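You operate a simulated robot arm through the tools that you are given. There is no shell and no other tool. Be economical: measure what you need, move in short steps, check, and stop when the job is done.

You run a simulated two-armed robot. Do the job below in one go: nothing can be reset, and whatever is moved stays where it is left.

TASK
Wipe up the spill on the light keypunch board with the cloth and put it back.

The check looks at the end state, three seconds after you hand in, the way a careful person would. Anything else that was tipped, shoved, dropped, spilled or broken makes it a failure. Flat cloth is picked up by pressing the open fingertips on it (5 to 10 N) and closing them slowly along it; thin cloth reads only 2 to 8 mm in the jaws.

THE ROBOT
Two 7-joint arms with two-finger parallel grippers on one trunk, on a base that drives. Base frame: it is fixed to the floor where the robot stands at the start and does not move with it; the origin is under the middle of the robot, x ahead of it, y to its left, z up. Readings come in m, degrees, newtons and seconds.
The left shoulder is at the start at [0.05, 0.209, 1.196], the right one opposite. With the tool pointing down near the work surface each hand reaches from about 0.1 to 0.86 m from the robot's upright axis, wherever it stands, measured 20 degrees to its own side. Payload 4.4 kg a hand.
Tool frame (each hand has its own): the origin (TCP) lies between the finger pads and is the grasp point; the fingertips stand 0.023 m ahead of it; z points along the fingers, y is the line along which they close. The gripper opens to 0.094 m. The fingers are 0.038 m wide and 0.01 m thick; the gripper's body (0.054 by 0.096 m) begins 0.039 m behind the TCP.
Orientation is told as [roll, pitch, yaw] about the base's x, y, z axes, in that order, counted from this pose: with the fingers straight down and closing along the base's y, the tool's x points along the base's -x, its y along +y and its z along -z.

THE INTERFACE
- The arms move only by the tool apply_moves. It takes "left_rows", "right_rows" or both (then of equal length, played together; a hand with none holds still); each is a list of rows, each a list of 7 numbers: the shift along the tool's x, y, z in m, then the turn, a rotation vector about the tool's x, y, z in degrees, then the opening, from 0 (shut) to 1 (fully open). In form: [[x, y, z, ax, ay, az, hand], ...]. A call has 1 to 8 rows; each row shifts and turns the commanded pose from where the row before left it, along the tool's axes as they then stand. Rows are played at 5 a second. More than 0.05 m and 8.6 degrees between two rows, or a gripper value outside its range, and nothing of the call is played. Where a pose cannot be reached the arm comes as near as it can. A force on the tool above 40 N (or 10 N above the force at the start of the call, whichever is more), or a blocked arm, ends the call early, and 0.2 s more pass. Each finger travels about 0.108 m/s and halts on what it meets, pressing with about 41 N; the grip force reading is that of the motor and also rises with nothing between the fingers. The clock runs only during rows and for 0.2 s after the last one: add rows that do not move to give the fingers time. The reply holds the time, the measured pose of the TCP, the force on the tool along the base axes, the opening and the grip force, in the units named above and with some noise, with the torque about the TCP (base axes, N m) and any sound that the robot's microphone picked up.
- Cameras (640 x 400 px; columns grow to the right, rows downward): "scene" is now at [0.1289, 0.0483, 1.3493]; the picture's right is [0.62, -0.78, 0.00], its down [-0.58, -0.46, -0.67] and it looks along [0.52, 0.41, -0.75] (base axes); focal length 277 px, centre (320, 200). "left" rides on the left gripper at [0.086, -0.016, -0.074] in its tool frame; the picture's right is [0.18, 0.98, 0.00], its down [-0.58, 0.11, -0.81] and it looks along [-0.79, 0.15, 0.59] (tool axes); focal length 243 px, centre (320, 200). "right" rides on the right gripper at [0.086, 0.016, -0.074] in its tool frame; the picture's right is [-0.18, 0.98, 0.00], its down [-0.58, -0.11, -0.81] and it looks along [-0.79, -0.15, 0.59] (tool axes); focal length 243 px, centre (320, 200). There is no depth. A picture from a camera that has moved, and an enlarged one, comes with that camera's place and axes in the base frame and with its lens.
- camera(camera): a new picture of that camera. It takes no simulated time.
- slide_trunk(by): slides the trunk up (or, below 0, down) by that many m; the arms and the scene camera ride with it, the base frame stays. It gives what a move gives, with no picture.
- base_move(legs): drives the robot by 1 to 6 legs, each [ahead, left, turn to the left] in m, m and degrees, along the robot's own axes; the way and the turn of a leg run together, so that a leg with both is an arc; at most 1.5 m and 180 degrees a leg. The arms and the cameras ride along, it lands a little off, and it stops where it bumps. It gives what a move gives.
- turn_head(pan, tilt): turns the head with the scene camera to pan (to the left, within 80 degrees either way) and tilt (down, from -29 to 69), counted from straight ahead of the robot. It gives what a move gives.
- zoom(camera, box): a new picture of the part [left, top, right, bottom] of that camera's present view, enlarged. It takes no simulated time.
- hand_in(): hands the job in; it is judged then, once.

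Go step by step. Nothing tells you exact positions but the pictures and the camera data: compare them with the known pose of the tool, close in by small moves and look again before you grip or let go. The budget is 120 turns and 100 pictures, counting those below and the enlarged ones. Unless the task says otherwise, let go and move clear before handing in, and close with one line.

The tools are called after "Emit:" by a JSON object that holds its "name" and its "arguments". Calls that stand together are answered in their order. apply_moves: Moves the arms, as the interface text tells. Its arguments: {"type":"object","properties":{"left_rows":{"type":"array","items":{"type":"array","items":{"type":"number"}}},"right_rows":{"type":"array","items":{"type":"array","items":{"type":"number"}}}},"required":[]} The other tools are called the same way: slide_trunk (by) slides the trunk up or down; base_move (legs) drives the base; turn_head (pan, tilt) turns the head that bears the scene camera; camera (camera) takes a picture; zoom (camera, box) takes an enlarged picture of a part of a camera's view; hand_in () hands the job in.

At the start:

```text
time_s: 0.0
left_position: [0.3134, 0.4851, 1.0003]
left_orientation: [0.0, 0.1, -0.1]
left_force: [-0.2, 0.0, 0.2]
left_moment: [0.01, -0.01, 0.02]
left_width: 0.094
left_grip_force: 0.2
right_position: [0.3539, 0.0149, 0.9155]
right_orientation: [0.0, -0.1, 0.0]
right_force: [0.3, 0.2, 0.0]
right_moment: [-0.01, 0.03, 0.0]
right_width: 0.0941
right_grip_force: 0.1
trunk travel left (down, up): [-0.275, 0.288]
robot x, y, heading: [0.0008, 0.0025, 0.1]
head pan, tilt: [38.4, 48.3]
```

scene: 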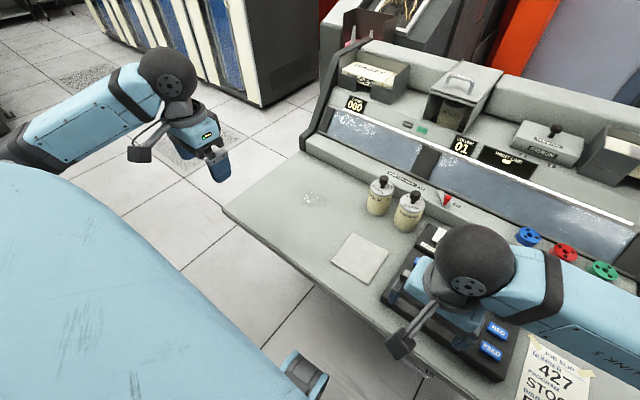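
right: 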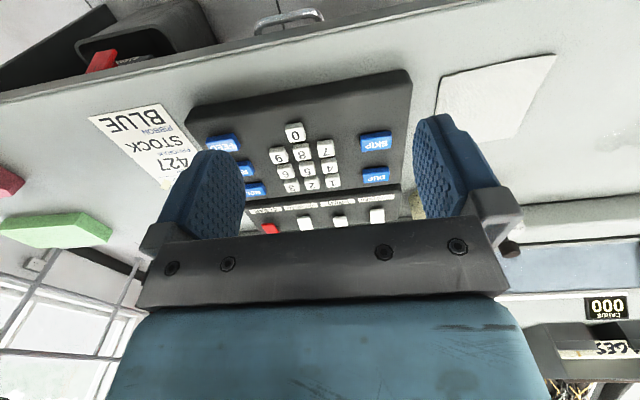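
left: 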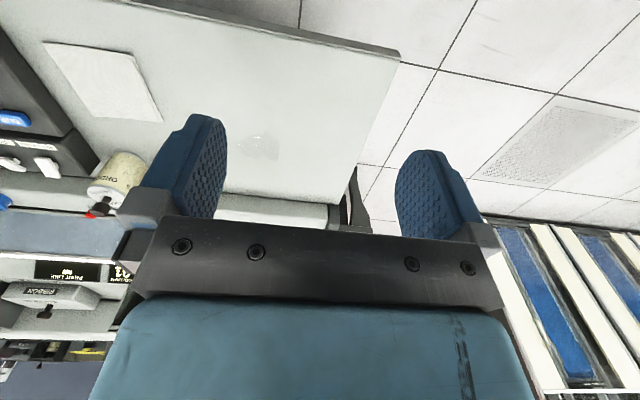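

The cloth seems to be the pale square near (360,258), and the spill the faint shiny patch near (314,198). I'll look closer at both.

Emit:
{"name": "zoom", "arguments": {"camera": "scene", "box": [220, 140, 460, 300]}}

Emit:
{"name": "zoom", "arguments": {"camera": "left", "box": [0, 0, 400, 250]}}

```text
2.50 times, centred on (340, 220) of scene
camera zoom: at [0.1289, 0.0483, 1.3493], right [0.62, -0.78, 0.0], down [-0.58, -0.46, -0.67], along [0.52, 0.41, -0.75], focal length 692 px, centre (270, 150)
```

zoom: 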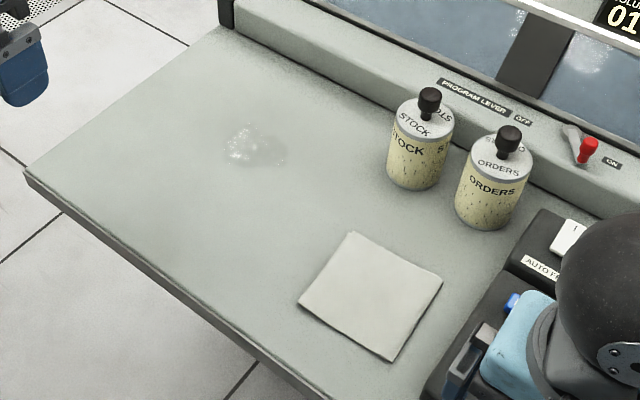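

```text
1.60 times, centred on (200, 125) of left
camera zoom: at [0.2273, 0.4678, 1.0762], right [-0.18, 0.98, 0.0], down [0.58, 0.11, 0.81], along [0.79, 0.15, -0.59], focal length 388 px, centre (512, 320)
```

zoom: 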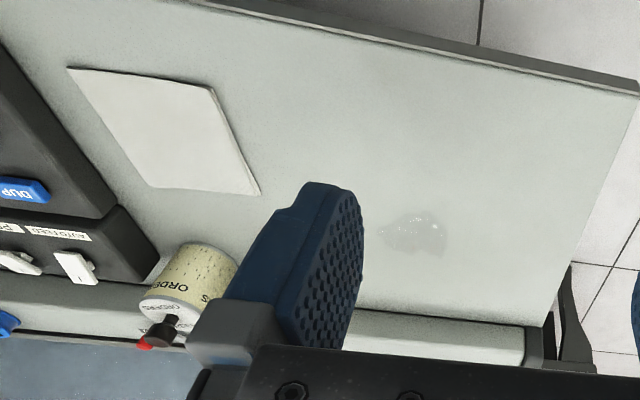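

The spill comes out near (0.556, 0.409, 0.718). The cloth is about 0.107 m square, centred near (0.476, 0.191). I'll move the right hand clear and bring the left hand above the cloth.

Emit:
{"name": "apply_moves", "arguments": {"left_rows": [[0, 0, 0, 0, 0, 0, 1], [-0.023, -0.042, 0.01, 0, 0, 0, 1], [-0.023, -0.042, 0.01, 0, 0, 0, 1], [-0.023, -0.042, 0.01, 0, 0, 0, 1], [-0.023, -0.042, 0.02, 0, 0, 0, 1], [-0.023, -0.042, 0.02, 0, 0, 0, 1], [-0.024, -0.042, 0.02, 0, 0, 0, 1], [-0.024, -0.042, 0.01, 0, 0, 0, 1]], "right_rows": [[0, 0, -0.04, 0, 0, 0, 1], [0, -0.02, -0.04, 0, 0, 0, 1], [0, -0.03, -0.03, 0, 0, 0, 1], [0, -0.03, 0, 0, 0, 0, 1], [0, -0.03, 0, 0, 0, 0, 1], [0, -0.03, 0, 0, 0, 0, 1], [0, -0.03, 0, 0, 0, 0, 1], [0, -0.03, 0, 0, 0, 0, 1]]}}

Emit:
{"name": "camera", "arguments": {"camera": "scene"}}

Emit:
{"name": "camera", "arguments": {"camera": "left"}}

```text
refused: row 5 steps farther than a row can; nothing moved
```

```text
94 pictures are left
camera scene: at [0.1289, 0.0483, 1.3493], right [0.62, -0.78, 0.0], down [-0.58, -0.46, -0.67], along [0.52, 0.41, -0.75], focal length 277 px, centre (320, 200)
```

scene: 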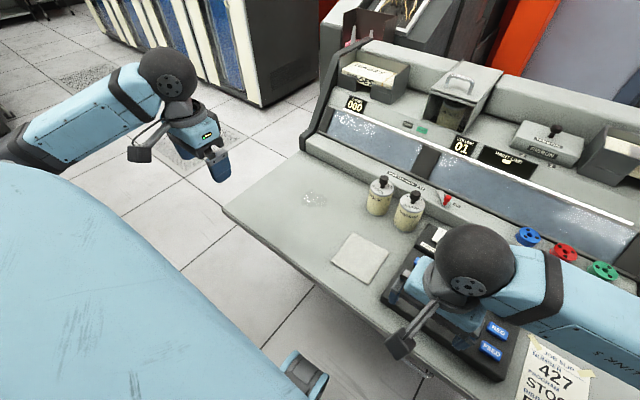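

```text
93 pictures are left
camera left: at [0.2273, 0.4678, 1.0762], right [-0.18, 0.98, 0.0], down [0.58, 0.11, 0.81], along [0.79, 0.15, -0.59], focal length 243 px, centre (320, 200)
```

left: 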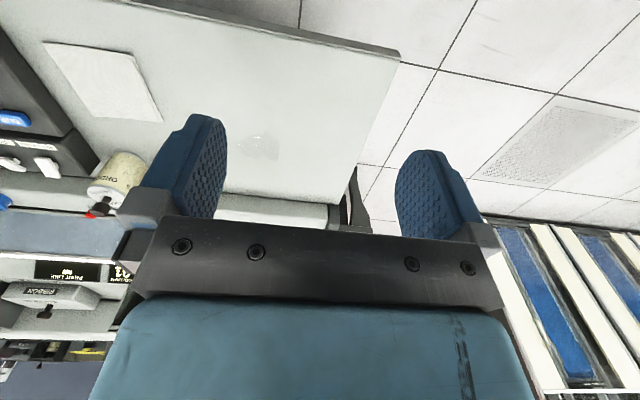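

That was refused for step size and nothing moved. I'll repeat it with smaller steps.

Emit:
{"name": "apply_moves", "arguments": {"left_rows": [[-0.0204, -0.0367, 0.015, 0, 0, 0, 1], [-0.0204, -0.0367, 0.015, 0, 0, 0, 1], [-0.0204, -0.0367, 0.015, 0, 0, 0, 1], [-0.0204, -0.0367, 0.015, 0, 0, 0, 1], [-0.0204, -0.0367, 0.015, 0, 0, 0, 1], [-0.0204, -0.0367, 0.015, 0, 0, 0, 1], [-0.0204, -0.0367, 0.015, 0, 0, 0, 1], [-0.0204, -0.0367, 0.015, 0, 0, 0, 1]], "right_rows": [[0, 0, -0.04, 0, 0, 0, 1], [0, -0.02, -0.04, 0, 0, 0, 1], [0, -0.03, -0.03, 0, 0, 0, 1], [0, -0.03, 0, 0, 0, 0, 1], [0, -0.03, 0, 0, 0, 0, 1], [0, -0.03, 0, 0, 0, 0, 1], [0, -0.03, 0, 0, 0, 0, 1], [0, -0.03, 0, 0, 0, 0, 1]]}}

Emit:
{"name": "camera", "arguments": {"camera": "scene"}}

Emit:
{"name": "camera", "arguments": {"camera": "left"}}

```text
time_s: 1.8
left_position: [0.4784, 0.1903, 0.8819]
left_orientation: [0.1, 0.0, 0.0]
left_force: [0.2, -0.3, 0.3]
left_moment: [-0.03, -0.04, 0.01]
left_width: 0.094
left_grip_force: 0.1
right_position: [0.3537, -0.1889, 1.0245]
right_orientation: [0.0, 0.1, 0.1]
right_force: [0.1, 0.6, -0.2]
right_moment: [0.02, 0.05, 0.02]
right_width: 0.094
right_grip_force: 0.0
trunk travel left (down, up): [-0.275, 0.288]
robot x, y, heading: [0.0023, 0.0013, -0.0]
head pan, tilt: [38.4, 48.3]
```

```text
92 pictures are left
camera scene: at [0.1291, 0.0463, 1.3494], right [0.62, -0.78, 0.0], down [-0.58, -0.46, -0.67], along [0.52, 0.42, -0.75], focal length 277 px, centre (320, 200)
```

scene: 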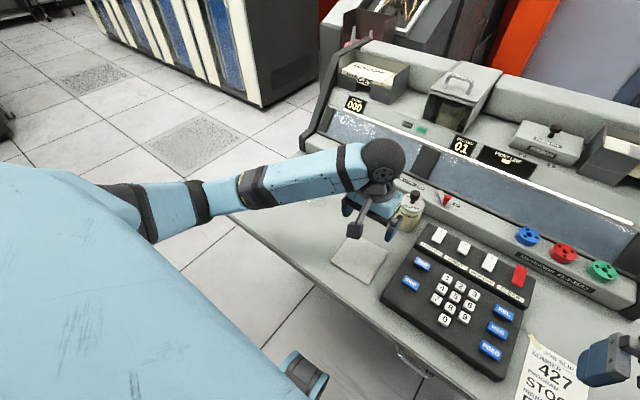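

```text
91 pictures are left
camera left: at [0.3909, 0.1731, 0.9564], right [-0.18, 0.98, 0.0], down [0.58, 0.11, 0.81], along [0.79, 0.15, -0.59], focal length 243 px, centre (320, 200)
```

left: 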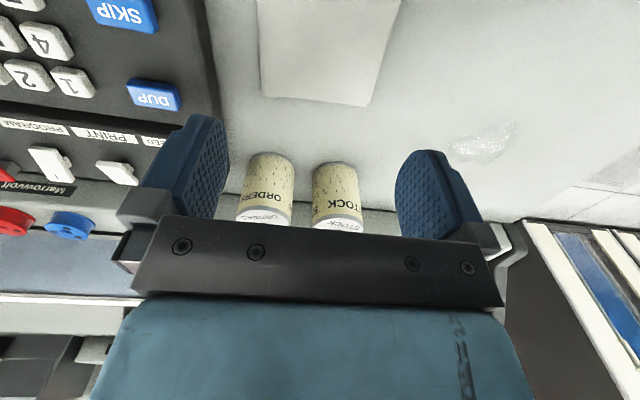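

The left camera confirms the cloth centre at about (0.477, 0.193), so the hand is right above it. I'll descend with the jaws half open.

Emit:
{"name": "apply_moves", "arguments": {"left_rows": [[0, 0.002, 0.03, 0, 0, 0, 0.55], [0, 0, 0.03, 0, 0, 0, 0.55], [0, 0, 0.03, 0, 0, 0, 0.55], [0, 0, 0.025, 0, 0, 0, 0.55], [0, 0, 0.01, 0, 0, 0, 0.55], [0, 0, 0, 0, 0, 0, 0.55]]}}

Emit:
{"name": "camera", "arguments": {"camera": "left"}}

Emit:
{"name": "zoom", "arguments": {"camera": "scene", "box": [280, 140, 440, 300]}}

```text
time_s: 3.2
left_position: [0.477, 0.1928, 0.756]
left_orientation: [-0.1, -0.1, -0.1]
left_force: [0.1, 0.0, -0.1]
left_moment: [-0.01, -0.04, 0.0]
left_width: 0.0518
left_grip_force: 0.1
right_position: [0.3538, -0.1869, 1.0248]
right_orientation: [-0.1, 0.0, 0.0]
right_force: [-0.2, 0.3, 0.2]
right_moment: [-0.01, -0.02, 0.01]
right_width: 0.0942
right_grip_force: 0.1
trunk travel left (down, up): [-0.275, 0.288]
robot x, y, heading: [-0.0, -0.0003, 0.1]
head pan, tilt: [38.4, 48.3]
```

```text
90 pictures are left
camera left: at [0.3899, 0.1762, 0.8307], right [-0.18, 0.98, 0.0], down [0.58, 0.11, 0.81], along [0.79, 0.15, -0.59], focal length 243 px, centre (320, 200)
```

left: 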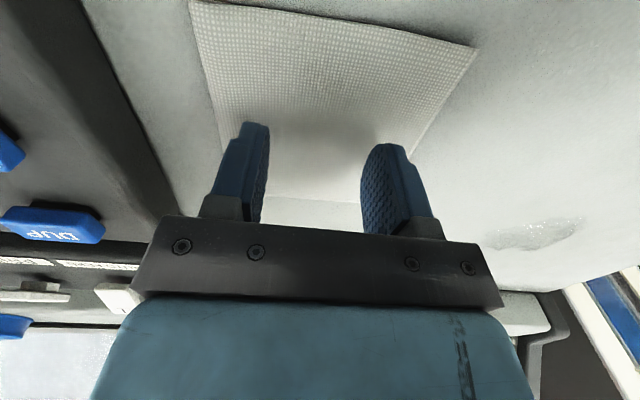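

```text
2.50 times, centred on (360, 220) of scene
camera zoom: at [0.129, 0.0482, 1.3493], right [0.62, -0.78, 0.0], down [-0.58, -0.46, -0.67], along [0.52, 0.41, -0.75], focal length 692 px, centre (220, 150)
```

zoom: 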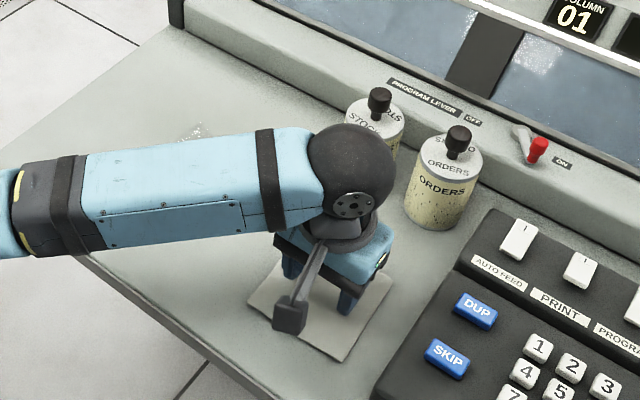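

The tips are about 1 cm above the cloth. I'll press down in small steps.

Emit:
{"name": "apply_moves", "arguments": {"left_rows": [[0, 0, 0.004, 0, 0, 0, 0.55], [0, 0, 0.003, 0, 0, 0, 0.55], [0, 0, 0.002, 0, 0, 0, 0.55], [0, 0, 0, 0, 0, 0, 0.55]]}}

```text
time_s: 4.2
left_position: [0.4778, 0.1933, 0.746]
left_orientation: [0.0, 0.0, 0.0]
left_force: [-0.1, -0.1, 0.0]
left_moment: [0.0, -0.02, -0.03]
left_width: 0.0516
left_grip_force: 0.0
right_position: [0.3537, -0.1864, 1.0249]
right_orientation: [0.0, 0.0, 0.0]
right_force: [-0.3, 0.2, 0.4]
right_moment: [0.04, 0.0, 0.01]
right_width: 0.094
right_grip_force: 0.0
trunk travel left (down, up): [-0.275, 0.288]
robot x, y, heading: [-0.0001, -0.0038, -0.0]
head pan, tilt: [38.4, 48.3]
```

No contact yet, so I'll go on down.

Emit:
{"name": "apply_moves", "arguments": {"left_rows": [[0, 0, 0.002, 0, 0, 0, 0.55], [0, 0, 0.001, 0, 0, 0, 0.55], [0, 0, 0, 0, 0, 0, 0.55]]}}

```text
time_s: 5.0
left_position: [0.4766, 0.1927, 0.7442]
left_orientation: [-0.1, -0.2, 0.0]
left_force: [-1.8, -0.4, 16.3]
left_moment: [0.16, 0.07, 0.05]
left_width: 0.0516
left_grip_force: 0.1
right_position: [0.3521, -0.1874, 1.0251]
right_orientation: [0.1, -0.2, 0.0]
right_force: [-0.9, -0.4, 0.3]
right_moment: [0.0, 0.03, -0.02]
right_width: 0.0938
right_grip_force: 0.0
trunk travel left (down, up): [-0.275, 0.288]
robot x, y, heading: [-0.0003, -0.0018, 0.1]
head pan, tilt: [38.4, 48.3]
```

Contact at 16 N, a little too firm. I'll back off slightly to land in 5–10 N.

Emit:
{"name": "apply_moves", "arguments": {"left_rows": [[0, 0, -0.0006, 0, 0, 0, 0.55], [0, 0, 0, 0, 0, 0, 0.55]]}}

```text
time_s: 5.6
left_position: [0.4775, 0.1938, 0.7446]
left_orientation: [0.0, -0.1, 0.0]
left_force: [0.3, 0.4, 14.3]
left_moment: [0.11, 0.02, -0.04]
left_width: 0.0517
left_grip_force: 0.1
right_position: [0.3518, -0.1867, 1.0259]
right_orientation: [0.0, -0.1, 0.1]
right_force: [1.2, 0.5, -0.4]
right_moment: [0.01, -0.03, -0.02]
right_width: 0.0944
right_grip_force: 0.1
trunk travel left (down, up): [-0.275, 0.288]
robot x, y, heading: [-0.0005, -0.0, -0.3]
head pan, tilt: [38.4, 48.3]
```

Emit:
{"name": "apply_moves", "arguments": {"left_rows": [[0, 0, -0.0018, 0, 0, 0, 0.55], [0, 0, 0, 0, 0, 0, 0.55]]}}

```text
time_s: 6.2
left_position: [0.4771, 0.1933, 0.745]
left_orientation: [0.0, 0.0, 0.0]
left_force: [-0.5, 0.9, 4.7]
left_moment: [0.03, -0.01, -0.02]
left_width: 0.0516
left_grip_force: 0.1
right_position: [0.3535, -0.1861, 1.0256]
right_orientation: [0.0, 0.0, 0.0]
right_force: [0.1, -0.2, 1.1]
right_moment: [0.0, 0.0, 0.02]
right_width: 0.0941
right_grip_force: 0.0
trunk travel left (down, up): [-0.275, 0.288]
robot x, y, heading: [0.0046, -0.0002, 0.1]
head pan, tilt: [38.4, 48.3]
```

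Now 4.7 N. I'll press a touch more and close slowly.

Emit:
{"name": "apply_moves", "arguments": {"left_rows": [[0, 0, 0.0005, 0, 0, 0, 0.52], [0, 0, 0, 0, 0, 0, 0.48], [0, 0, 0, 0, 0, 0, 0.44], [0, 0, 0, 0, 0, 0, 0.4], [0, 0, 0, 0, 0, 0, 0.36], [0, 0, 0, 0, 0, 0, 0.32], [0, 0, 0, 0, 0, 0, 0.28], [0, 0, 0, 0, 0, 0, 0.24]]}}

Emit:
{"name": "camera", "arguments": {"camera": "left"}}

```text
time_s: 8.0
left_position: [0.4776, 0.1931, 0.7455]
left_orientation: [-0.1, 0.0, 0.0]
left_force: [-0.8, -0.3, 5.5]
left_moment: [0.02, -0.01, 0.02]
left_width: 0.0226
left_grip_force: 0.0
right_position: [0.3531, -0.1878, 1.0265]
right_orientation: [-0.1, 0.0, -0.1]
right_force: [0.1, -0.3, -0.5]
right_moment: [0.01, -0.01, -0.02]
right_width: 0.0938
right_grip_force: 0.1
trunk travel left (down, up): [-0.275, 0.288]
robot x, y, heading: [-0.0013, 0.0017, 0.2]
head pan, tilt: [38.4, 48.3]
```

```text
88 pictures are left
camera left: at [0.3903, 0.1761, 0.8212], right [-0.18, 0.98, 0.0], down [0.58, 0.11, 0.81], along [0.79, 0.15, -0.59], focal length 243 px, centre (320, 200)
```

left: 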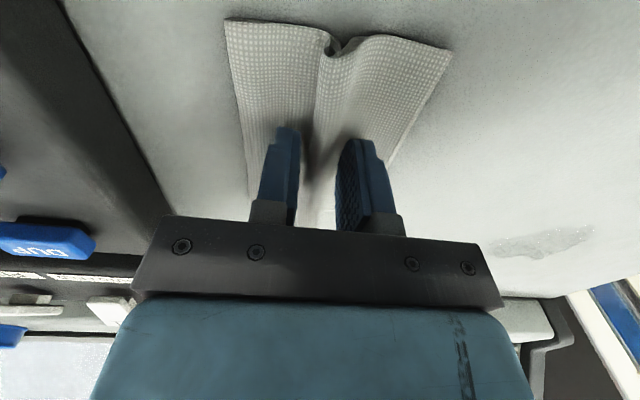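

A fold is rising nicely between the fingers. I'll close the rest of the way.

Emit:
{"name": "apply_moves", "arguments": {"left_rows": [[0, 0, 0, 0, 0, 0, 0.2], [0, 0, 0, 0, 0, 0, 0.16], [0, 0, 0, 0, 0, 0, 0.12], [0, 0, 0, 0, 0, 0, 0.08], [0, 0, 0, 0, 0, 0, 0.04], [0, 0, 0, 0, 0, 0, 0], [0, 0, 0, 0, 0, 0, 0], [0, 0, 0, 0, 0, 0, 0]]}}

Emit:
{"name": "camera", "arguments": {"camera": "left"}}

```text
time_s: 9.8
left_position: [0.4765, 0.1929, 0.7449]
left_orientation: [0.0, 0.0, 0.1]
left_force: [-0.1, -0.6, 7.5]
left_moment: [0.0, -0.04, 0.01]
left_width: 0.0046
left_grip_force: 40.9
right_position: [0.3531, -0.187, 1.0261]
right_orientation: [0.0, 0.0, 0.0]
right_force: [0.8, 0.1, -0.5]
right_moment: [0.02, 0.02, 0.01]
right_width: 0.0941
right_grip_force: 0.1
trunk travel left (down, up): [-0.275, 0.288]
robot x, y, heading: [-0.0015, 0.0024, 0.2]
head pan, tilt: [38.4, 48.3]
```

```text
87 pictures are left
camera left: at [0.3903, 0.176, 0.8212], right [-0.18, 0.98, 0.0], down [0.58, 0.11, 0.81], along [0.79, 0.15, -0.59], focal length 243 px, centre (320, 200)
```

left: 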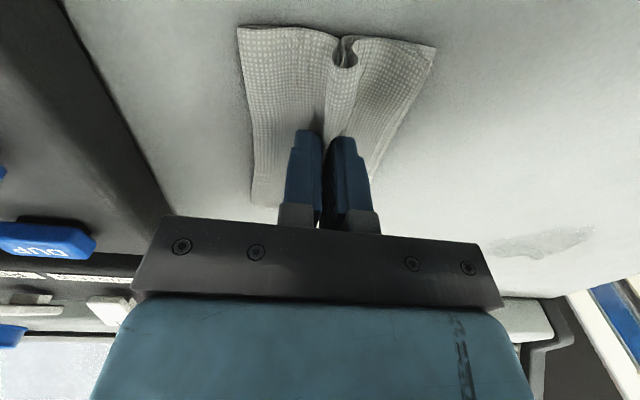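

The cloth is gripped at 4.6 mm. I'll lift it and carry it over the spill, moving in y first to stay clear of the bottles.

Emit:
{"name": "apply_moves", "arguments": {"left_rows": [[0, 0, -0.03, 0, 0, 0, 0], [0, 0, -0.03, 0, 0, 0, 0], [0, 0.03, -0.02, 0, 0, 0, 0], [0, 0.045, 0, 0, 0, 0, 0], [-0.015, 0.045, 0, 0, 0, 0, 0], [-0.025, 0.04, 0, 0, 0, 0, 0], [-0.025, 0.04, 0, 0, 0, 0, 0], [-0.013, 0.017, 0, 0, 0, 0, 0]]}}

Emit:
{"name": "camera", "arguments": {"camera": "left"}}

Emit:
{"name": "camera", "arguments": {"camera": "scene"}}

```text
time_s: 11.6
left_position: [0.5537, 0.4113, 0.8238]
left_orientation: [0.0, 0.0, 0.1]
left_force: [0.1, -0.2, -0.8]
left_moment: [-0.01, 0.0, 0.02]
left_width: 0.0044
left_grip_force: 40.9
right_position: [0.3533, -0.1865, 1.0245]
right_orientation: [0.0, 0.0, 0.0]
right_force: [0.4, 0.0, -0.6]
right_moment: [0.03, -0.03, 0.01]
right_width: 0.0942
right_grip_force: 0.0
trunk travel left (down, up): [-0.275, 0.288]
robot x, y, heading: [-0.0019, 0.002, 0.0]
head pan, tilt: [38.4, 48.3]
```

```text
86 pictures are left
camera left: at [0.4672, 0.3941, 0.8997], right [-0.18, 0.98, 0.0], down [0.58, 0.11, 0.81], along [0.79, 0.15, -0.59], focal length 243 px, centre (320, 200)
```

left: 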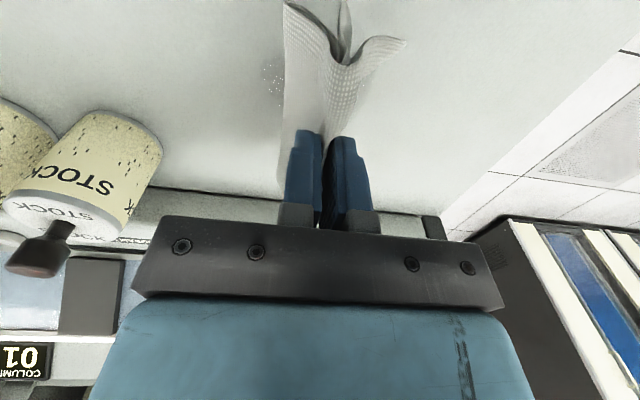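

```text
85 pictures are left
camera scene: at [0.1291, 0.0482, 1.3492], right [0.62, -0.78, 0.0], down [-0.58, -0.46, -0.67], along [0.52, 0.41, -0.75], focal length 277 px, centre (320, 200)
```

scene: 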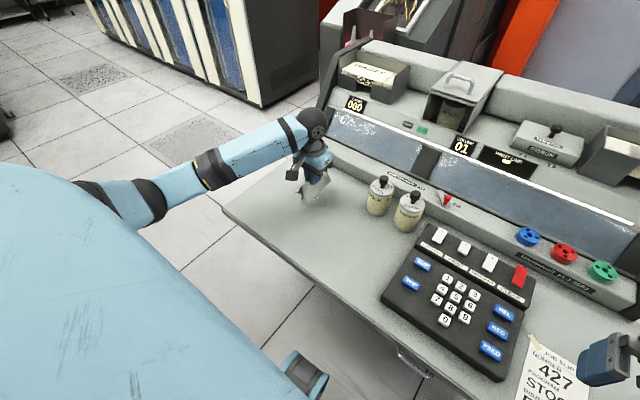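

The cloth is hanging from the hand above the spill. I'll lower it until it touches.

Emit:
{"name": "apply_moves", "arguments": {"left_rows": [[0, 0, 0.03, 0, 0, 0, 0], [0, 0, 0.025, 0, 0, 0, 0], [0, 0, 0.015, 0, 0, 0, 0], [0, 0, 0.004, 0, 0, 0, 0], [0, 0, 0.002, 0, 0, 0, 0], [0, 0, 0.0015, 0, 0, 0, 0], [0, 0, 0, 0, 0, 0, 0]]}}

Emit:
{"name": "camera", "arguments": {"camera": "left"}}

```text
time_s: 13.2
left_position: [0.5551, 0.4091, 0.7466]
left_orientation: [0.0, 0.1, -0.1]
left_force: [0.2, 0.8, 2.2]
left_moment: [0.05, -0.02, 0.01]
left_width: 0.0043
left_grip_force: 40.8
right_position: [0.3536, -0.1861, 1.0252]
right_orientation: [-0.1, 0.0, 0.0]
right_force: [0.5, 0.1, 0.1]
right_moment: [-0.01, 0.0, 0.04]
right_width: 0.0941
right_grip_force: 0.1
trunk travel left (down, up): [-0.275, 0.288]
robot x, y, heading: [-0.0008, 0.001, -0.2]
head pan, tilt: [38.4, 48.3]
```

```text
84 pictures are left
camera left: at [0.4682, 0.3923, 0.8233], right [-0.18, 0.98, 0.0], down [0.58, 0.11, 0.81], along [0.79, 0.15, -0.59], focal length 243 px, centre (320, 200)
```

left: 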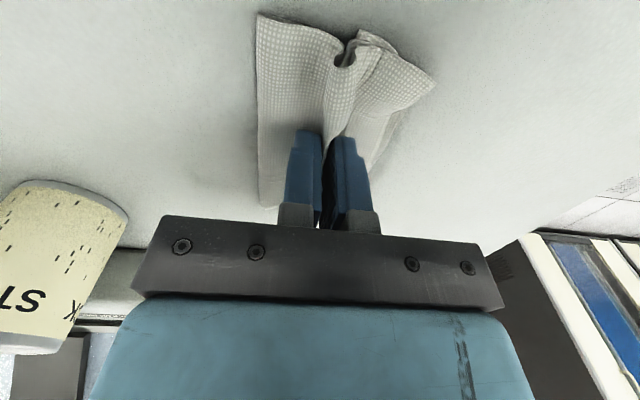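

Light contact at 2.2 N. I'll press slightly more and wipe to and fro along y.

Emit:
{"name": "apply_moves", "arguments": {"left_rows": [[0, 0, 0.001, 0, 0, 0, 0], [0, -0.025, 0, 0, 0, 0, 0], [0, -0.025, 0, 0, 0, 0, 0], [0, 0.025, 0, 0, 0, 0, 0], [0, 0.025, 0, 0, 0, 0, 0], [0, 0.025, 0, 0, 0, 0, 0], [0, 0.025, 0, 0, 0, 0, 0], [0, -0.025, 0, 0, 0, 0, 0]]}}

Emit:
{"name": "camera", "arguments": {"camera": "left"}}

Emit:
{"name": "zoom", "arguments": {"camera": "scene", "box": [240, 120, 400, 220]}}

```text
time_s: 15.0
left_position: [0.5545, 0.4346, 0.7461]
left_orientation: [0.0, 0.1, 0.0]
left_force: [-0.8, 0.9, 2.5]
left_moment: [0.06, -0.01, 0.04]
left_width: 0.0046
left_grip_force: 40.7
right_position: [0.3533, -0.1871, 1.025]
right_orientation: [0.0, 0.0, 0.0]
right_force: [0.2, -0.1, -0.5]
right_moment: [0.01, 0.0, 0.01]
right_width: 0.094
right_grip_force: 0.0
trunk travel left (down, up): [-0.275, 0.288]
robot x, y, heading: [0.0039, 0.0002, -0.1]
head pan, tilt: [38.4, 48.3]
```

```text
83 pictures are left
camera left: at [0.4669, 0.4181, 0.8229], right [-0.18, 0.98, 0.0], down [0.58, 0.11, 0.81], along [0.79, 0.15, -0.59], focal length 243 px, centre (320, 200)
```

left: 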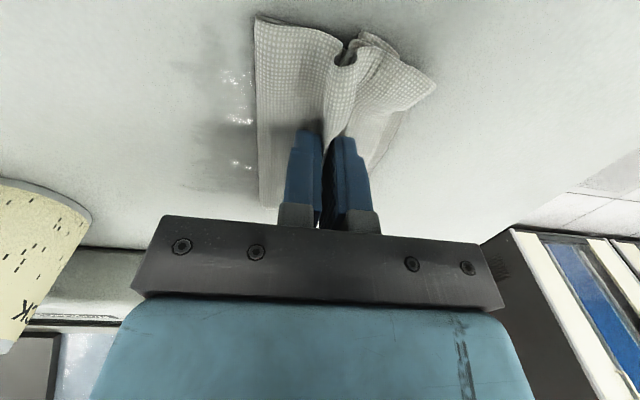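

```text
4.00 times, centred on (320, 170) of scene
camera zoom: at [0.1289, 0.0474, 1.3493], right [0.62, -0.78, 0.0], down [-0.58, -0.46, -0.67], along [0.52, 0.41, -0.75], focal length 1106 px, centre (320, 320)
```

zoom: 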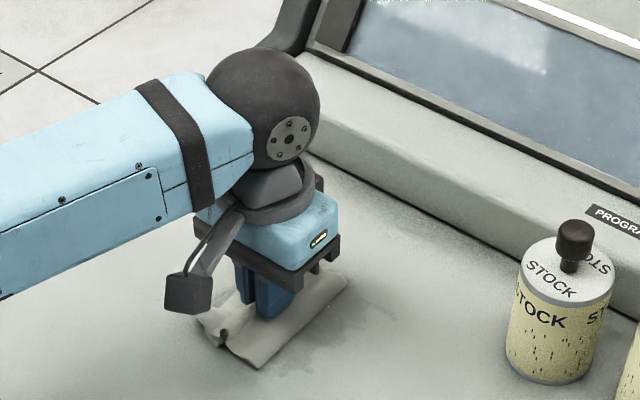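

Some has been wiped, and traces remain to the -y side. I'll do more strokes with a bit more pressure.

Emit:
{"name": "apply_moves", "arguments": {"left_rows": [[0, -0.02, 0.0008, 0, 0, 0, 0], [0, -0.02, 0, 0, 0, 0, 0], [0, -0.02, 0, 0, 0, 0, 0], [0, -0.02, 0, 0, 0, 0, 0], [0, -0.015, 0, 0, 0, 0, 0], [0, 0.02, 0, 0, 0, 0, 0], [0, 0.02, 0, 0, 0, 0, 0], [0, 0.02, 0, 0, 0, 0, 0]]}}

Emit:
{"name": "apply_moves", "arguments": {"left_rows": [[0, 0.02, 0, 0, 0, 0, 0], [0, 0.02, 0, 0, 0, 0, 0], [0, 0.02, 0, 0, 0, 0, 0], [0, 0.02, 0, 0, 0, 0, 0], [0, 0, 0, 0, 0, 0, 0]]}}

Emit:
{"name": "camera", "arguments": {"camera": "left"}}

```text
time_s: 16.8
left_position: [0.5554, 0.3972, 0.7463]
left_orientation: [0.0, 0.0, -0.1]
left_force: [0.0, -4.1, 12.0]
left_moment: [-0.01, -0.05, 0.01]
left_width: 0.0045
left_grip_force: 40.8
right_position: [0.352, -0.1874, 1.0244]
right_orientation: [-0.1, -0.1, 0.0]
right_force: [0.4, 0.8, 0.3]
right_moment: [-0.02, 0.03, 0.03]
right_width: 0.0945
right_grip_force: 0.0
trunk travel left (down, up): [-0.275, 0.288]
robot x, y, heading: [-0.0002, -0.0002, 0.1]
head pan, tilt: [38.4, 48.3]
```

```text
time_s: 18.0
left_position: [0.5551, 0.4791, 0.747]
left_orientation: [0.1, -0.1, 0.0]
left_force: [0.0, -6.6, 18.8]
left_moment: [-0.01, 0.02, 0.02]
left_width: 0.0047
left_grip_force: 40.8
right_position: [0.3521, -0.1878, 1.0259]
right_orientation: [0.0, 0.0, -0.1]
right_force: [0.3, -1.0, 0.0]
right_moment: [-0.02, -0.03, 0.01]
right_width: 0.0941
right_grip_force: 0.0
trunk travel left (down, up): [-0.275, 0.288]
robot x, y, heading: [0.0055, 0.0034, -0.2]
head pan, tilt: [38.4, 48.3]
```

```text
81 pictures are left
camera left: at [0.4673, 0.4623, 0.8218], right [-0.18, 0.98, 0.0], down [0.58, 0.11, 0.81], along [0.79, 0.15, -0.59], focal length 243 px, centre (320, 200)
```

left: 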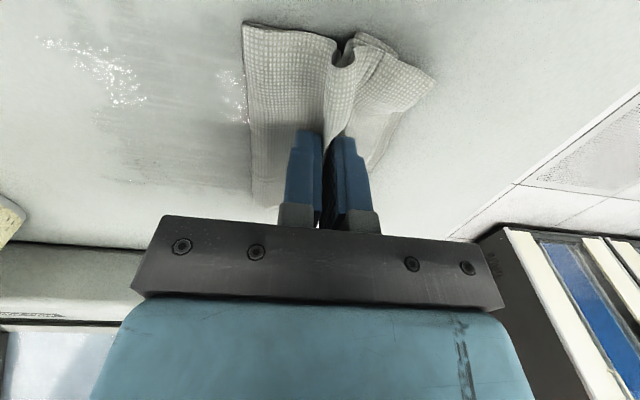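

Residual sheen remains around (0.53, 0.37–0.44). I'll shift the strokes to be centred nearer x = 0.535 and keep wiping.

Emit:
{"name": "apply_moves", "arguments": {"left_rows": [[0.02, 0, -0.0008, 0, 0, 0, 0], [0, -0.025, 0, 0, 0, 0, 0], [0, -0.025, 0, 0, 0, 0, 0], [0, -0.025, 0, 0, 0, 0, 0], [0, -0.025, 0, 0, 0, 0, 0], [0, -0.025, 0, 0, 0, 0, 0], [0, -0.02, 0, 0, 0, 0, 0], [0, 0.025, 0, 0, 0, 0, 0]]}}

Emit:
{"name": "apply_moves", "arguments": {"left_rows": [[0, 0.025, 0, 0, 0, 0, 0], [0, 0.025, 0, 0, 0, 0, 0], [0, 0.025, 0, 0, 0, 0, 0], [0, 0.025, 0, 0, 0, 0, 0], [0, 0.025, 0, 0, 0, 0, 0], [0, 0, 0, 0, 0, 0, 0]]}}

Emit:
{"name": "camera", "arguments": {"camera": "left"}}

```text
time_s: 19.8
left_position: [0.5355, 0.3614, 0.7463]
left_orientation: [0.0, 0.1, -0.1]
left_force: [-0.9, -0.9, 2.3]
left_moment: [0.01, -0.01, 0.04]
left_width: 0.0045
left_grip_force: 40.7
right_position: [0.3522, -0.186, 1.0251]
right_orientation: [-0.1, 0.0, 0.0]
right_force: [-1.0, 0.7, -0.4]
right_moment: [-0.03, -0.03, -0.02]
right_width: 0.0937
right_grip_force: 0.0
trunk travel left (down, up): [-0.275, 0.288]
robot x, y, heading: [-0.0023, 0.001, 0.2]
head pan, tilt: [38.4, 48.3]
```

```text
time_s: 21.2
left_position: [0.5365, 0.4866, 0.747]
left_orientation: [0.0, 0.1, 0.0]
left_force: [-0.7, -0.5, 0.8]
left_moment: [-0.05, 0.0, 0.05]
left_width: 0.0043
left_grip_force: 40.7
right_position: [0.3538, -0.1861, 1.0257]
right_orientation: [0.0, 0.1, 0.0]
right_force: [0.0, 0.5, 0.5]
right_moment: [0.01, -0.02, -0.03]
right_width: 0.094
right_grip_force: 0.0
trunk travel left (down, up): [-0.275, 0.288]
robot x, y, heading: [0.0029, -0.003, -0.0]
head pan, tilt: [38.4, 48.3]
```

```text
80 pictures are left
camera left: at [0.4492, 0.4697, 0.8232], right [-0.18, 0.98, 0.0], down [0.58, 0.11, 0.81], along [0.79, 0.15, -0.59], focal length 243 px, centre (320, 200)
```

left: 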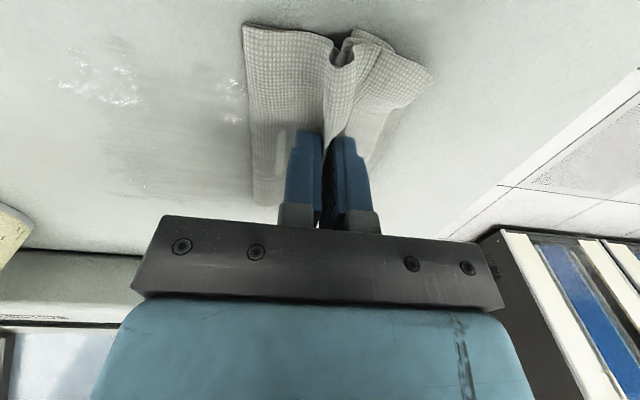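

The sheen is shrinking, with spots left at x ≈ 0.52 and a faint streak at x ≈ 0.59. I'll wipe those bands with firmer pressure.

Emit:
{"name": "apply_moves", "arguments": {"left_rows": [[0.02, 0, 0.0013, 0, 0, 0, 0], [0, -0.025, 0, 0, 0, 0, 0], [0, -0.025, 0, 0, 0, 0, 0], [0, -0.025, 0, 0, 0, 0, 0], [0, -0.025, 0, 0, 0, 0, 0], [0, -0.025, 0, 0, 0, 0, 0], [0, -0.015, 0, 0, 0, 0, 0], [0, 0.025, 0, 0, 0, 0, 0]]}}

Emit:
{"name": "apply_moves", "arguments": {"left_rows": [[0, 0.025, 0, 0, 0, 0, 0], [0, 0.025, 0, 0, 0, 0, 0], [0, 0.025, 0, 0, 0, 0, 0], [0, 0.025, 0, 0, 0, 0, 0], [0, 0.02, 0, 0, 0, 0, 0], [0, 0, 0, 0, 0, 0, 0]]}}

Emit:
{"name": "camera", "arguments": {"camera": "left"}}

```text
time_s: 23.0
left_position: [0.5158, 0.3711, 0.746]
left_orientation: [0.0, -0.1, -0.1]
left_force: [-0.1, -3.5, 8.1]
left_moment: [-0.05, -0.03, 0.0]
left_width: 0.0043
left_grip_force: 40.8
right_position: [0.3529, -0.1853, 1.0255]
right_orientation: [0.0, 0.0, 0.0]
right_force: [-0.4, 0.0, -0.2]
right_moment: [-0.02, -0.03, -0.01]
right_width: 0.0938
right_grip_force: 0.0
trunk travel left (down, up): [-0.275, 0.288]
robot x, y, heading: [-0.0012, 0.0026, -0.3]
head pan, tilt: [38.4, 48.3]
```

```text
time_s: 24.4
left_position: [0.5147, 0.4899, 0.7465]
left_orientation: [0.1, 0.0, 0.0]
left_force: [0.3, -3.5, 8.7]
left_moment: [0.0, 0.01, -0.02]
left_width: 0.0043
left_grip_force: 40.8
right_position: [0.3519, -0.1868, 1.0244]
right_orientation: [0.1, 0.0, 0.1]
right_force: [0.5, -0.6, -0.1]
right_moment: [0.0, 0.01, 0.03]
right_width: 0.0943
right_grip_force: 0.0
trunk travel left (down, up): [-0.275, 0.288]
robot x, y, heading: [-0.001, 0.0028, -0.0]
head pan, tilt: [38.4, 48.3]
```

```text
79 pictures are left
camera left: at [0.4277, 0.4735, 0.8222], right [-0.18, 0.98, 0.0], down [0.58, 0.11, 0.81], along [0.79, 0.15, -0.59], focal length 243 px, centre (320, 200)
```

left: 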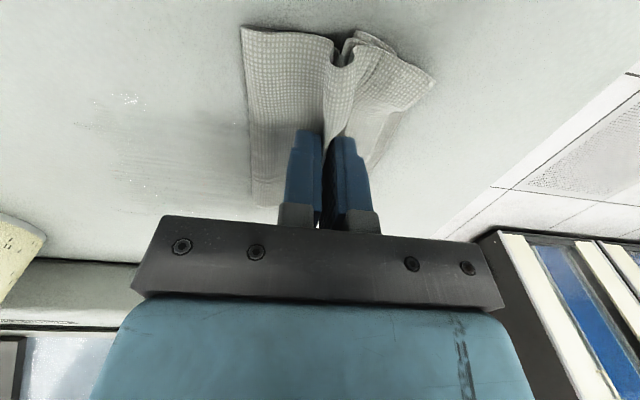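

Much less now: a spot near (0.503, 0.40) and a faint film at x 0.54–0.60. I'll wipe at x = 0.50 and then at 0.575.

Emit:
{"name": "apply_moves", "arguments": {"left_rows": [[0.013, 0, 0, 0, 0, 0, 0], [0, -0.03, 0, 0, 0, 0, 0], [0, -0.03, 0, 0, 0, 0, 0], [0, -0.03, 0, 0, 0, 0, 0], [0, -0.03, 0, 0, 0, 0, 0], [-0.035, 0, 0, 0, 0, 0, 0], [-0.035, 0, 0, 0, 0, 0, 0], [0, -0.01, 0, 0, 0, 0, 0]]}}

Emit:
{"name": "apply_moves", "arguments": {"left_rows": [[0, 0.03, 0, 0, 0, 0, 0], [0, 0.03, 0, 0, 0, 0, 0], [0, 0.03, 0, 0, 0, 0, 0], [0, 0.03, 0, 0, 0, 0, 0], [0.02, 0.01, 0, 0, 0, 0, 0], [0, 0, 0, 0, 0, 0, 0]]}}

Emit:
{"name": "camera", "arguments": {"camera": "left"}}

```text
time_s: 26.2
left_position: [0.5721, 0.3588, 0.7472]
left_orientation: [0.0, -0.1, 0.0]
left_force: [0.2, 3.6, 9.3]
left_moment: [0.17, -0.03, 0.0]
left_width: 0.0043
left_grip_force: 40.9
right_position: [0.3528, -0.1864, 1.0262]
right_orientation: [0.1, 0.0, 0.0]
right_force: [0.9, -0.7, -0.6]
right_moment: [-0.02, -0.03, 0.03]
right_width: 0.0937
right_grip_force: 0.1
trunk travel left (down, up): [-0.275, 0.288]
robot x, y, heading: [-0.0013, -0.0003, 0.1]
head pan, tilt: [38.4, 48.3]
```

```text
time_s: 27.6
left_position: [0.552, 0.4912, 0.7456]
left_orientation: [0.1, -0.1, 0.0]
left_force: [1.6, 1.0, 6.7]
left_moment: [0.05, -0.03, 0.02]
left_width: 0.0043
left_grip_force: 40.8
right_position: [0.3529, -0.1872, 1.0257]
right_orientation: [0.0, 0.0, 0.0]
right_force: [0.1, -0.9, -0.3]
right_moment: [-0.01, 0.01, 0.03]
right_width: 0.0938
right_grip_force: 0.1
trunk travel left (down, up): [-0.275, 0.288]
robot x, y, heading: [0.003, -0.0022, 0.1]
head pan, tilt: [38.4, 48.3]
```

```text
78 pictures are left
camera left: at [0.4646, 0.4743, 0.8224], right [-0.18, 0.98, 0.0], down [0.58, 0.11, 0.81], along [0.79, 0.15, -0.59], focal length 243 px, centre (320, 200)
```

left: 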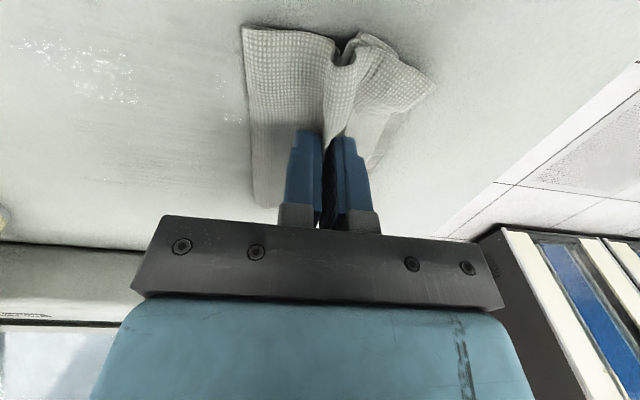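

The film is mostly gone, with specks left near (0.51–0.54, 0.35–0.44). I'll do another pair of strokes there.

Emit:
{"name": "apply_moves", "arguments": {"left_rows": [[0.014, 0, 0.0005, 0, 0, 0, 0], [0, -0.03, 0, 0, 0, 0, 0], [0, -0.03, 0, 0, 0, 0, 0], [0, -0.03, 0, 0, 0, 0, 0], [0, -0.03, 0, 0, 0, 0, 0], [0, -0.03, 0, 0, 0, 0, 0], [0.02, 0, 0, 0, 0, 0, 0], [0, 0.03, 0, 0, 0, 0, 0]]}}

Emit:
{"name": "apply_moves", "arguments": {"left_rows": [[0, 0.03, 0, 0, 0, 0, 0], [0, 0.03, 0, 0, 0, 0, 0], [0, 0.03, 0, 0, 0, 0, 0], [0, 0.03, 0, 0, 0, 0, 0], [0, 0, -0.03, 0, 0, 0, 0], [0, 0, -0.03, 0, 0, 0, 0], [0, 0, -0.03, 0, 0, 0, 0]]}}

Emit:
{"name": "camera", "arguments": {"camera": "left"}}

Emit:
{"name": "zoom", "arguments": {"camera": "scene", "box": [240, 120, 400, 220]}}

```text
time_s: 29.4
left_position: [0.5182, 0.369, 0.7465]
left_orientation: [0.0, 0.0, -0.1]
left_force: [-1.4, -4.2, 12.8]
left_moment: [0.0, 0.01, 0.01]
left_width: 0.0045
left_grip_force: 40.7
right_position: [0.3517, -0.1875, 1.0255]
right_orientation: [0.0, -0.1, 0.0]
right_force: [-0.4, 0.0, 1.0]
right_moment: [0.02, 0.01, -0.02]
right_width: 0.0938
right_grip_force: 0.0
trunk travel left (down, up): [-0.275, 0.288]
robot x, y, heading: [-0.0003, -0.0018, -0.3]
head pan, tilt: [38.4, 48.3]
```

```text
time_s: 31.0
left_position: [0.5183, 0.4884, 0.8354]
left_orientation: [0.0, 0.1, 0.1]
left_force: [0.3, 0.7, 0.0]
left_moment: [-0.02, 0.0, 0.02]
left_width: 0.0043
left_grip_force: 41.4
right_position: [0.3529, -0.1867, 1.0249]
right_orientation: [0.0, 0.0, 0.0]
right_force: [-0.9, 0.4, 0.4]
right_moment: [0.02, 0.01, 0.02]
right_width: 0.0939
right_grip_force: 0.1
trunk travel left (down, up): [-0.275, 0.288]
robot x, y, heading: [0.0019, 0.0011, 0.2]
head pan, tilt: [38.4, 48.3]
```

```text
77 pictures are left
camera left: at [0.4317, 0.4718, 0.9113], right [-0.18, 0.98, 0.0], down [0.58, 0.11, 0.81], along [0.79, 0.15, -0.59], focal length 243 px, centre (320, 200)
```

left: 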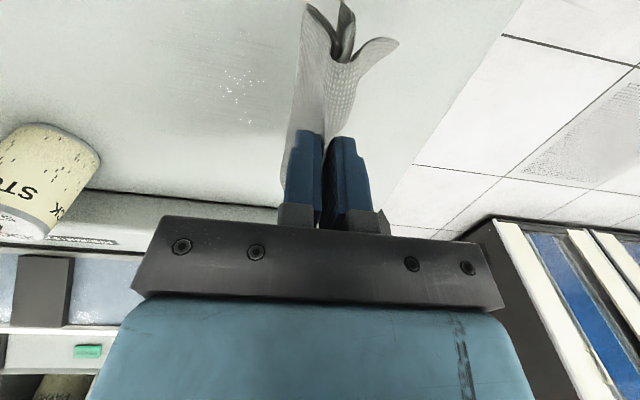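

```text
4.00 times, centred on (320, 170) of scene
camera zoom: at [0.1288, 0.0479, 1.3492], right [0.62, -0.78, 0.0], down [-0.58, -0.46, -0.67], along [0.52, 0.41, -0.75], focal length 1106 px, centre (320, 320)
```

zoom: 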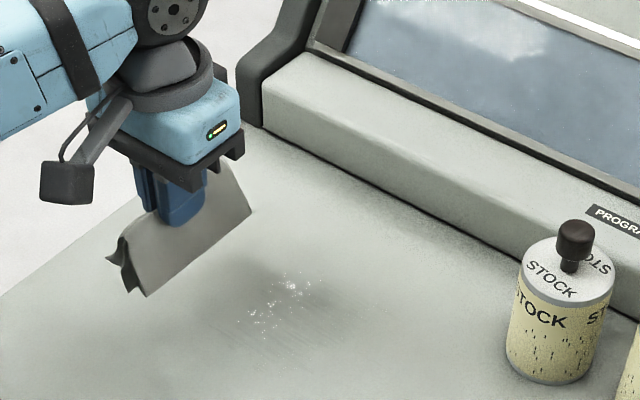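

Sparkles remain around x 0.53–0.59, y ≈ 0.43. I'll come down there and work that spot with slower strokes along x.

Emit:
{"name": "apply_moves", "arguments": {"left_rows": [[-0.01, -0.03, 0.03, 0, 0, 0, 0], [-0.005, -0.03, 0.03, 0, 0, 0, 0], [0, 0, 0.026, 0, 0, 0, 0], [0, 0, 0.0035, 0, 0, 0, 0], [0, 0, 0.0007, 0, 0, 0, 0], [0, 0, 0, 0, 0, 0, 0]]}}

```text
time_s: 32.4
left_position: [0.5332, 0.4315, 0.7475]
left_orientation: [0.2, -0.2, 0.0]
left_force: [2.3, 1.9, 17.2]
left_moment: [-0.01, -0.05, 0.01]
left_width: 0.0043
left_grip_force: 41.4
right_position: [0.3517, -0.1869, 1.0257]
right_orientation: [0.0, -0.1, 0.0]
right_force: [-0.2, 0.1, -0.8]
right_moment: [0.03, -0.03, 0.0]
right_width: 0.0938
right_grip_force: 0.1
trunk travel left (down, up): [-0.275, 0.288]
robot x, y, heading: [-0.0023, 0.0033, -0.1]
head pan, tilt: [38.4, 48.3]
```

Emit:
{"name": "apply_moves", "arguments": {"left_rows": [[-0.015, 0, 0, 0, 0, 0, 0], [-0.015, 0, 0, 0, 0, 0, 0], [-0.015, 0, 0, 0, 0, 0, 0], [-0.01, 0, 0, 0, 0, 0, 0], [0, -0.012, 0, 0, 0, 0, 0], [0.015, 0, 0, 0, 0, 0, 0], [0.015, 0, 0, 0, 0, 0, 0], [0.015, 0, 0, 0, 0, 0, 0]]}}

Emit:
{"name": "apply_moves", "arguments": {"left_rows": [[0.015, 0, 0, 0, 0, 0, 0], [0, 0.022, 0, 0, 0, 0, 0], [-0.02, 0, 0, 0, 0, 0, 0], [-0.02, 0, 0, 0, 0, 0, 0], [-0.015, 0, 0, 0, 0, 0, 0], [0, 0.02, 0, 0, 0, 0, 0], [0, 0.02, -0.03, 0, 0, 0, 0], [0, 0.02, -0.03, 0, 0, 0, 0]]}}

Emit:
{"name": "zoom", "arguments": {"camera": "scene", "box": [240, 120, 400, 220]}}

Emit:
{"name": "camera", "arguments": {"camera": "left"}}

```text
time_s: 34.2
left_position: [0.5422, 0.4173, 0.7462]
left_orientation: [0.1, 0.0, 0.0]
left_force: [5.6, 0.6, 13.4]
left_moment: [-0.1, -0.04, 0.03]
left_width: 0.0045
left_grip_force: 40.7
right_position: [0.3518, -0.1877, 1.0259]
right_orientation: [0.0, -0.2, 0.0]
right_force: [-0.3, -0.2, 0.6]
right_moment: [-0.01, 0.02, 0.0]
right_width: 0.0943
right_grip_force: 0.1
trunk travel left (down, up): [-0.275, 0.288]
robot x, y, heading: [0.0002, -0.0008, -0.2]
head pan, tilt: [38.4, 48.3]
```

```text
time_s: 36.0
left_position: [0.5837, 0.5007, 0.8048]
left_orientation: [0.0, 0.0, 0.1]
left_force: [-0.3, -0.3, -0.3]
left_moment: [-0.04, -0.01, 0.08]
left_width: 0.0044
left_grip_force: 41.2
right_position: [0.3534, -0.1873, 1.0241]
right_orientation: [0.0, 0.0, 0.0]
right_force: [-0.3, -1.1, 0.2]
right_moment: [-0.01, 0.0, 0.02]
right_width: 0.0939
right_grip_force: 0.0
trunk travel left (down, up): [-0.275, 0.288]
robot x, y, heading: [-0.0009, -0.0048, -0.0]
head pan, tilt: [38.4, 48.3]
```

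```text
4.00 times, centred on (320, 170) of scene
camera zoom: at [0.1287, 0.0483, 1.3492], right [0.62, -0.78, 0.0], down [-0.58, -0.46, -0.67], along [0.52, 0.41, -0.75], focal length 1106 px, centre (320, 320)
```

zoom: 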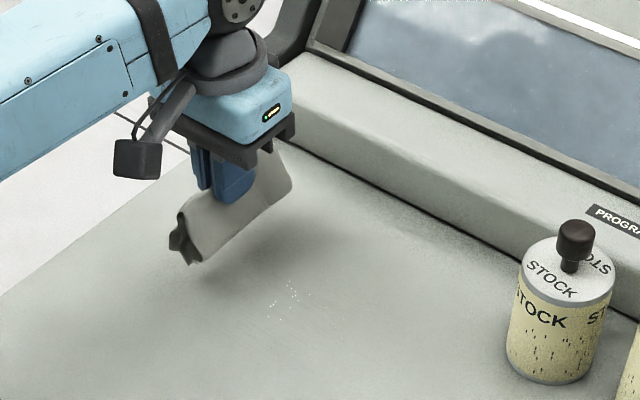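

```text
74 pictures are left
camera left: at [0.496, 0.483, 0.8807], right [-0.18, 0.98, 0.0], down [0.58, 0.11, 0.81], along [0.79, 0.15, -0.59], focal length 243 px, centre (320, 200)
```

left: 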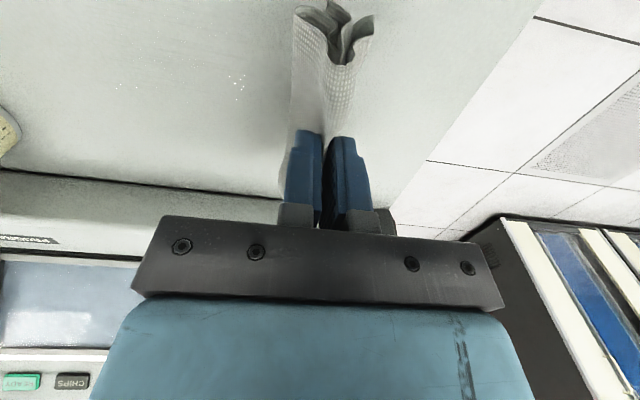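

Just a few specks are left, near (0.555, 0.42) and (0.56, 0.357). I'll make one more slow pass over them.

Emit:
{"name": "apply_moves", "arguments": {"left_rows": [[0.013, -0.02, 0.03, 0, 0, 0, 0], [0.013, -0.02, 0.03, 0, 0, 0, 0], [0, -0.018, 0, 0, 0, 0, 0], [0, -0.018, 0, 0, 0, 0, 0], [0, -0.018, 0, 0, 0, 0, 0], [0, -0.018, 0, 0, 0, 0, 0], [0, -0.018, 0, 0, 0, 0, 0], [0, -0.018, 0, 0, 0, 0, 0]]}}

Emit:
{"name": "apply_moves", "arguments": {"left_rows": [[0.01, 0.018, 0, 0, 0, 0, 0], [0, 0.018, 0, 0, 0, 0, 0], [0, 0.018, 0, 0, 0, 0, 0], [0, 0.018, 0, 0, 0, 0, 0], [0, 0.018, 0, 0, 0, 0, 0], [0, 0.018, 0, 0, 0, 0, 0], [-0.015, 0, 0, 0, 0, 0, 0], [-0.012, -0.018, 0, 0, 0, 0, 0]]}}

Emit:
{"name": "apply_moves", "arguments": {"left_rows": [[0, -0.018, 0, 0, 0, 0, 0], [0, -0.018, 0, 0, 0, 0, 0], [0, 0.02, 0, 0, 0, 0, 0], [0, 0.025, 0, 0, 0, 0, 0], [0, 0.025, -0.02, 0, 0, 0, 0], [0, 0.03, -0.03, 0, 0, 0, 0], [0, 0, -0.03, 0, 0, 0, 0]]}}

Emit:
{"name": "zoom", "arguments": {"camera": "scene", "box": [240, 120, 400, 220]}}

Emit:
{"name": "camera", "arguments": {"camera": "left"}}

```text
time_s: 37.8
left_position: [0.557, 0.3529, 0.7469]
left_orientation: [0.0, -0.3, 0.1]
left_force: [-0.1, 8.4, 27.0]
left_moment: [0.38, 0.02, -0.02]
left_width: 0.0044
left_grip_force: 40.7
right_position: [0.3523, -0.1877, 1.0256]
right_orientation: [-0.1, -0.2, 0.0]
right_force: [-0.2, -0.1, 0.2]
right_moment: [-0.03, -0.01, -0.01]
right_width: 0.0941
right_grip_force: 0.0
trunk travel left (down, up): [-0.275, 0.288]
robot x, y, heading: [-0.0016, 0.0016, 0.1]
head pan, tilt: [38.4, 48.3]
```

```text
time_s: 39.6
left_position: [0.5736, 0.4446, 0.7469]
left_orientation: [0.1, 0.0, 0.1]
left_force: [-2.8, 7.0, 21.1]
left_moment: [0.28, 0.11, 0.07]
left_width: 0.0046
left_grip_force: 41.2
right_position: [0.3525, -0.1875, 1.0258]
right_orientation: [0.1, -0.1, 0.0]
right_force: [-0.4, 0.1, -1.3]
right_moment: [0.0, -0.01, 0.02]
right_width: 0.094
right_grip_force: 0.2
trunk travel left (down, up): [-0.275, 0.288]
robot x, y, heading: [-0.001, 0.0003, 0.1]
head pan, tilt: [38.4, 48.3]
```

```text
time_s: 41.2
left_position: [0.5752, 0.5063, 0.8257]
left_orientation: [-0.1, 0.2, 0.1]
left_force: [-0.3, 0.6, -0.1]
left_moment: [0.0, 0.01, 0.02]
left_width: 0.0043
left_grip_force: 40.7
right_position: [0.3537, -0.1864, 1.0253]
right_orientation: [-0.1, 0.0, 0.0]
right_force: [1.2, -0.5, -0.6]
right_moment: [0.0, 0.01, -0.01]
right_width: 0.0938
right_grip_force: 0.0
trunk travel left (down, up): [-0.275, 0.288]
robot x, y, heading: [-0.006, -0.0028, -0.2]
head pan, tilt: [38.4, 48.3]
```

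```text
4.00 times, centred on (320, 170) of scene
camera zoom: at [0.1289, 0.0478, 1.3492], right [0.62, -0.78, 0.0], down [-0.58, -0.46, -0.67], along [0.52, 0.41, -0.75], focal length 1106 px, centre (320, 320)
```

zoom: 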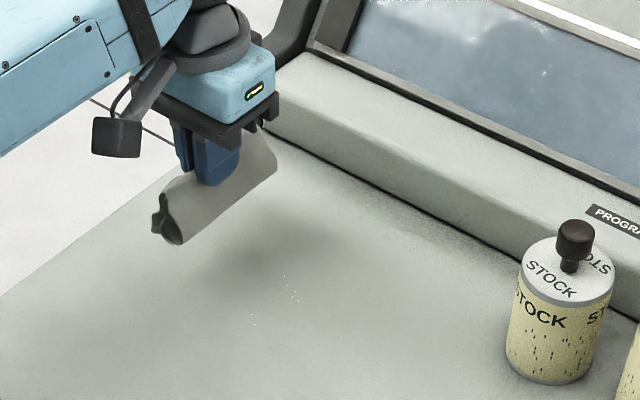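

```text
72 pictures are left
camera left: at [0.4883, 0.4901, 0.9], right [-0.18, 0.98, 0.0], down [0.58, 0.11, 0.81], along [0.79, 0.15, -0.59], focal length 243 px, centre (320, 200)
```

left: 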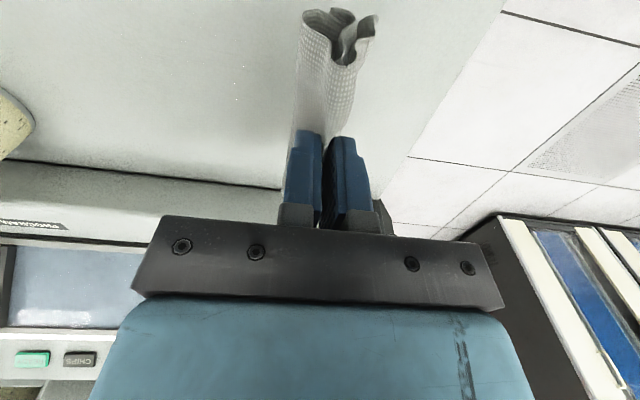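

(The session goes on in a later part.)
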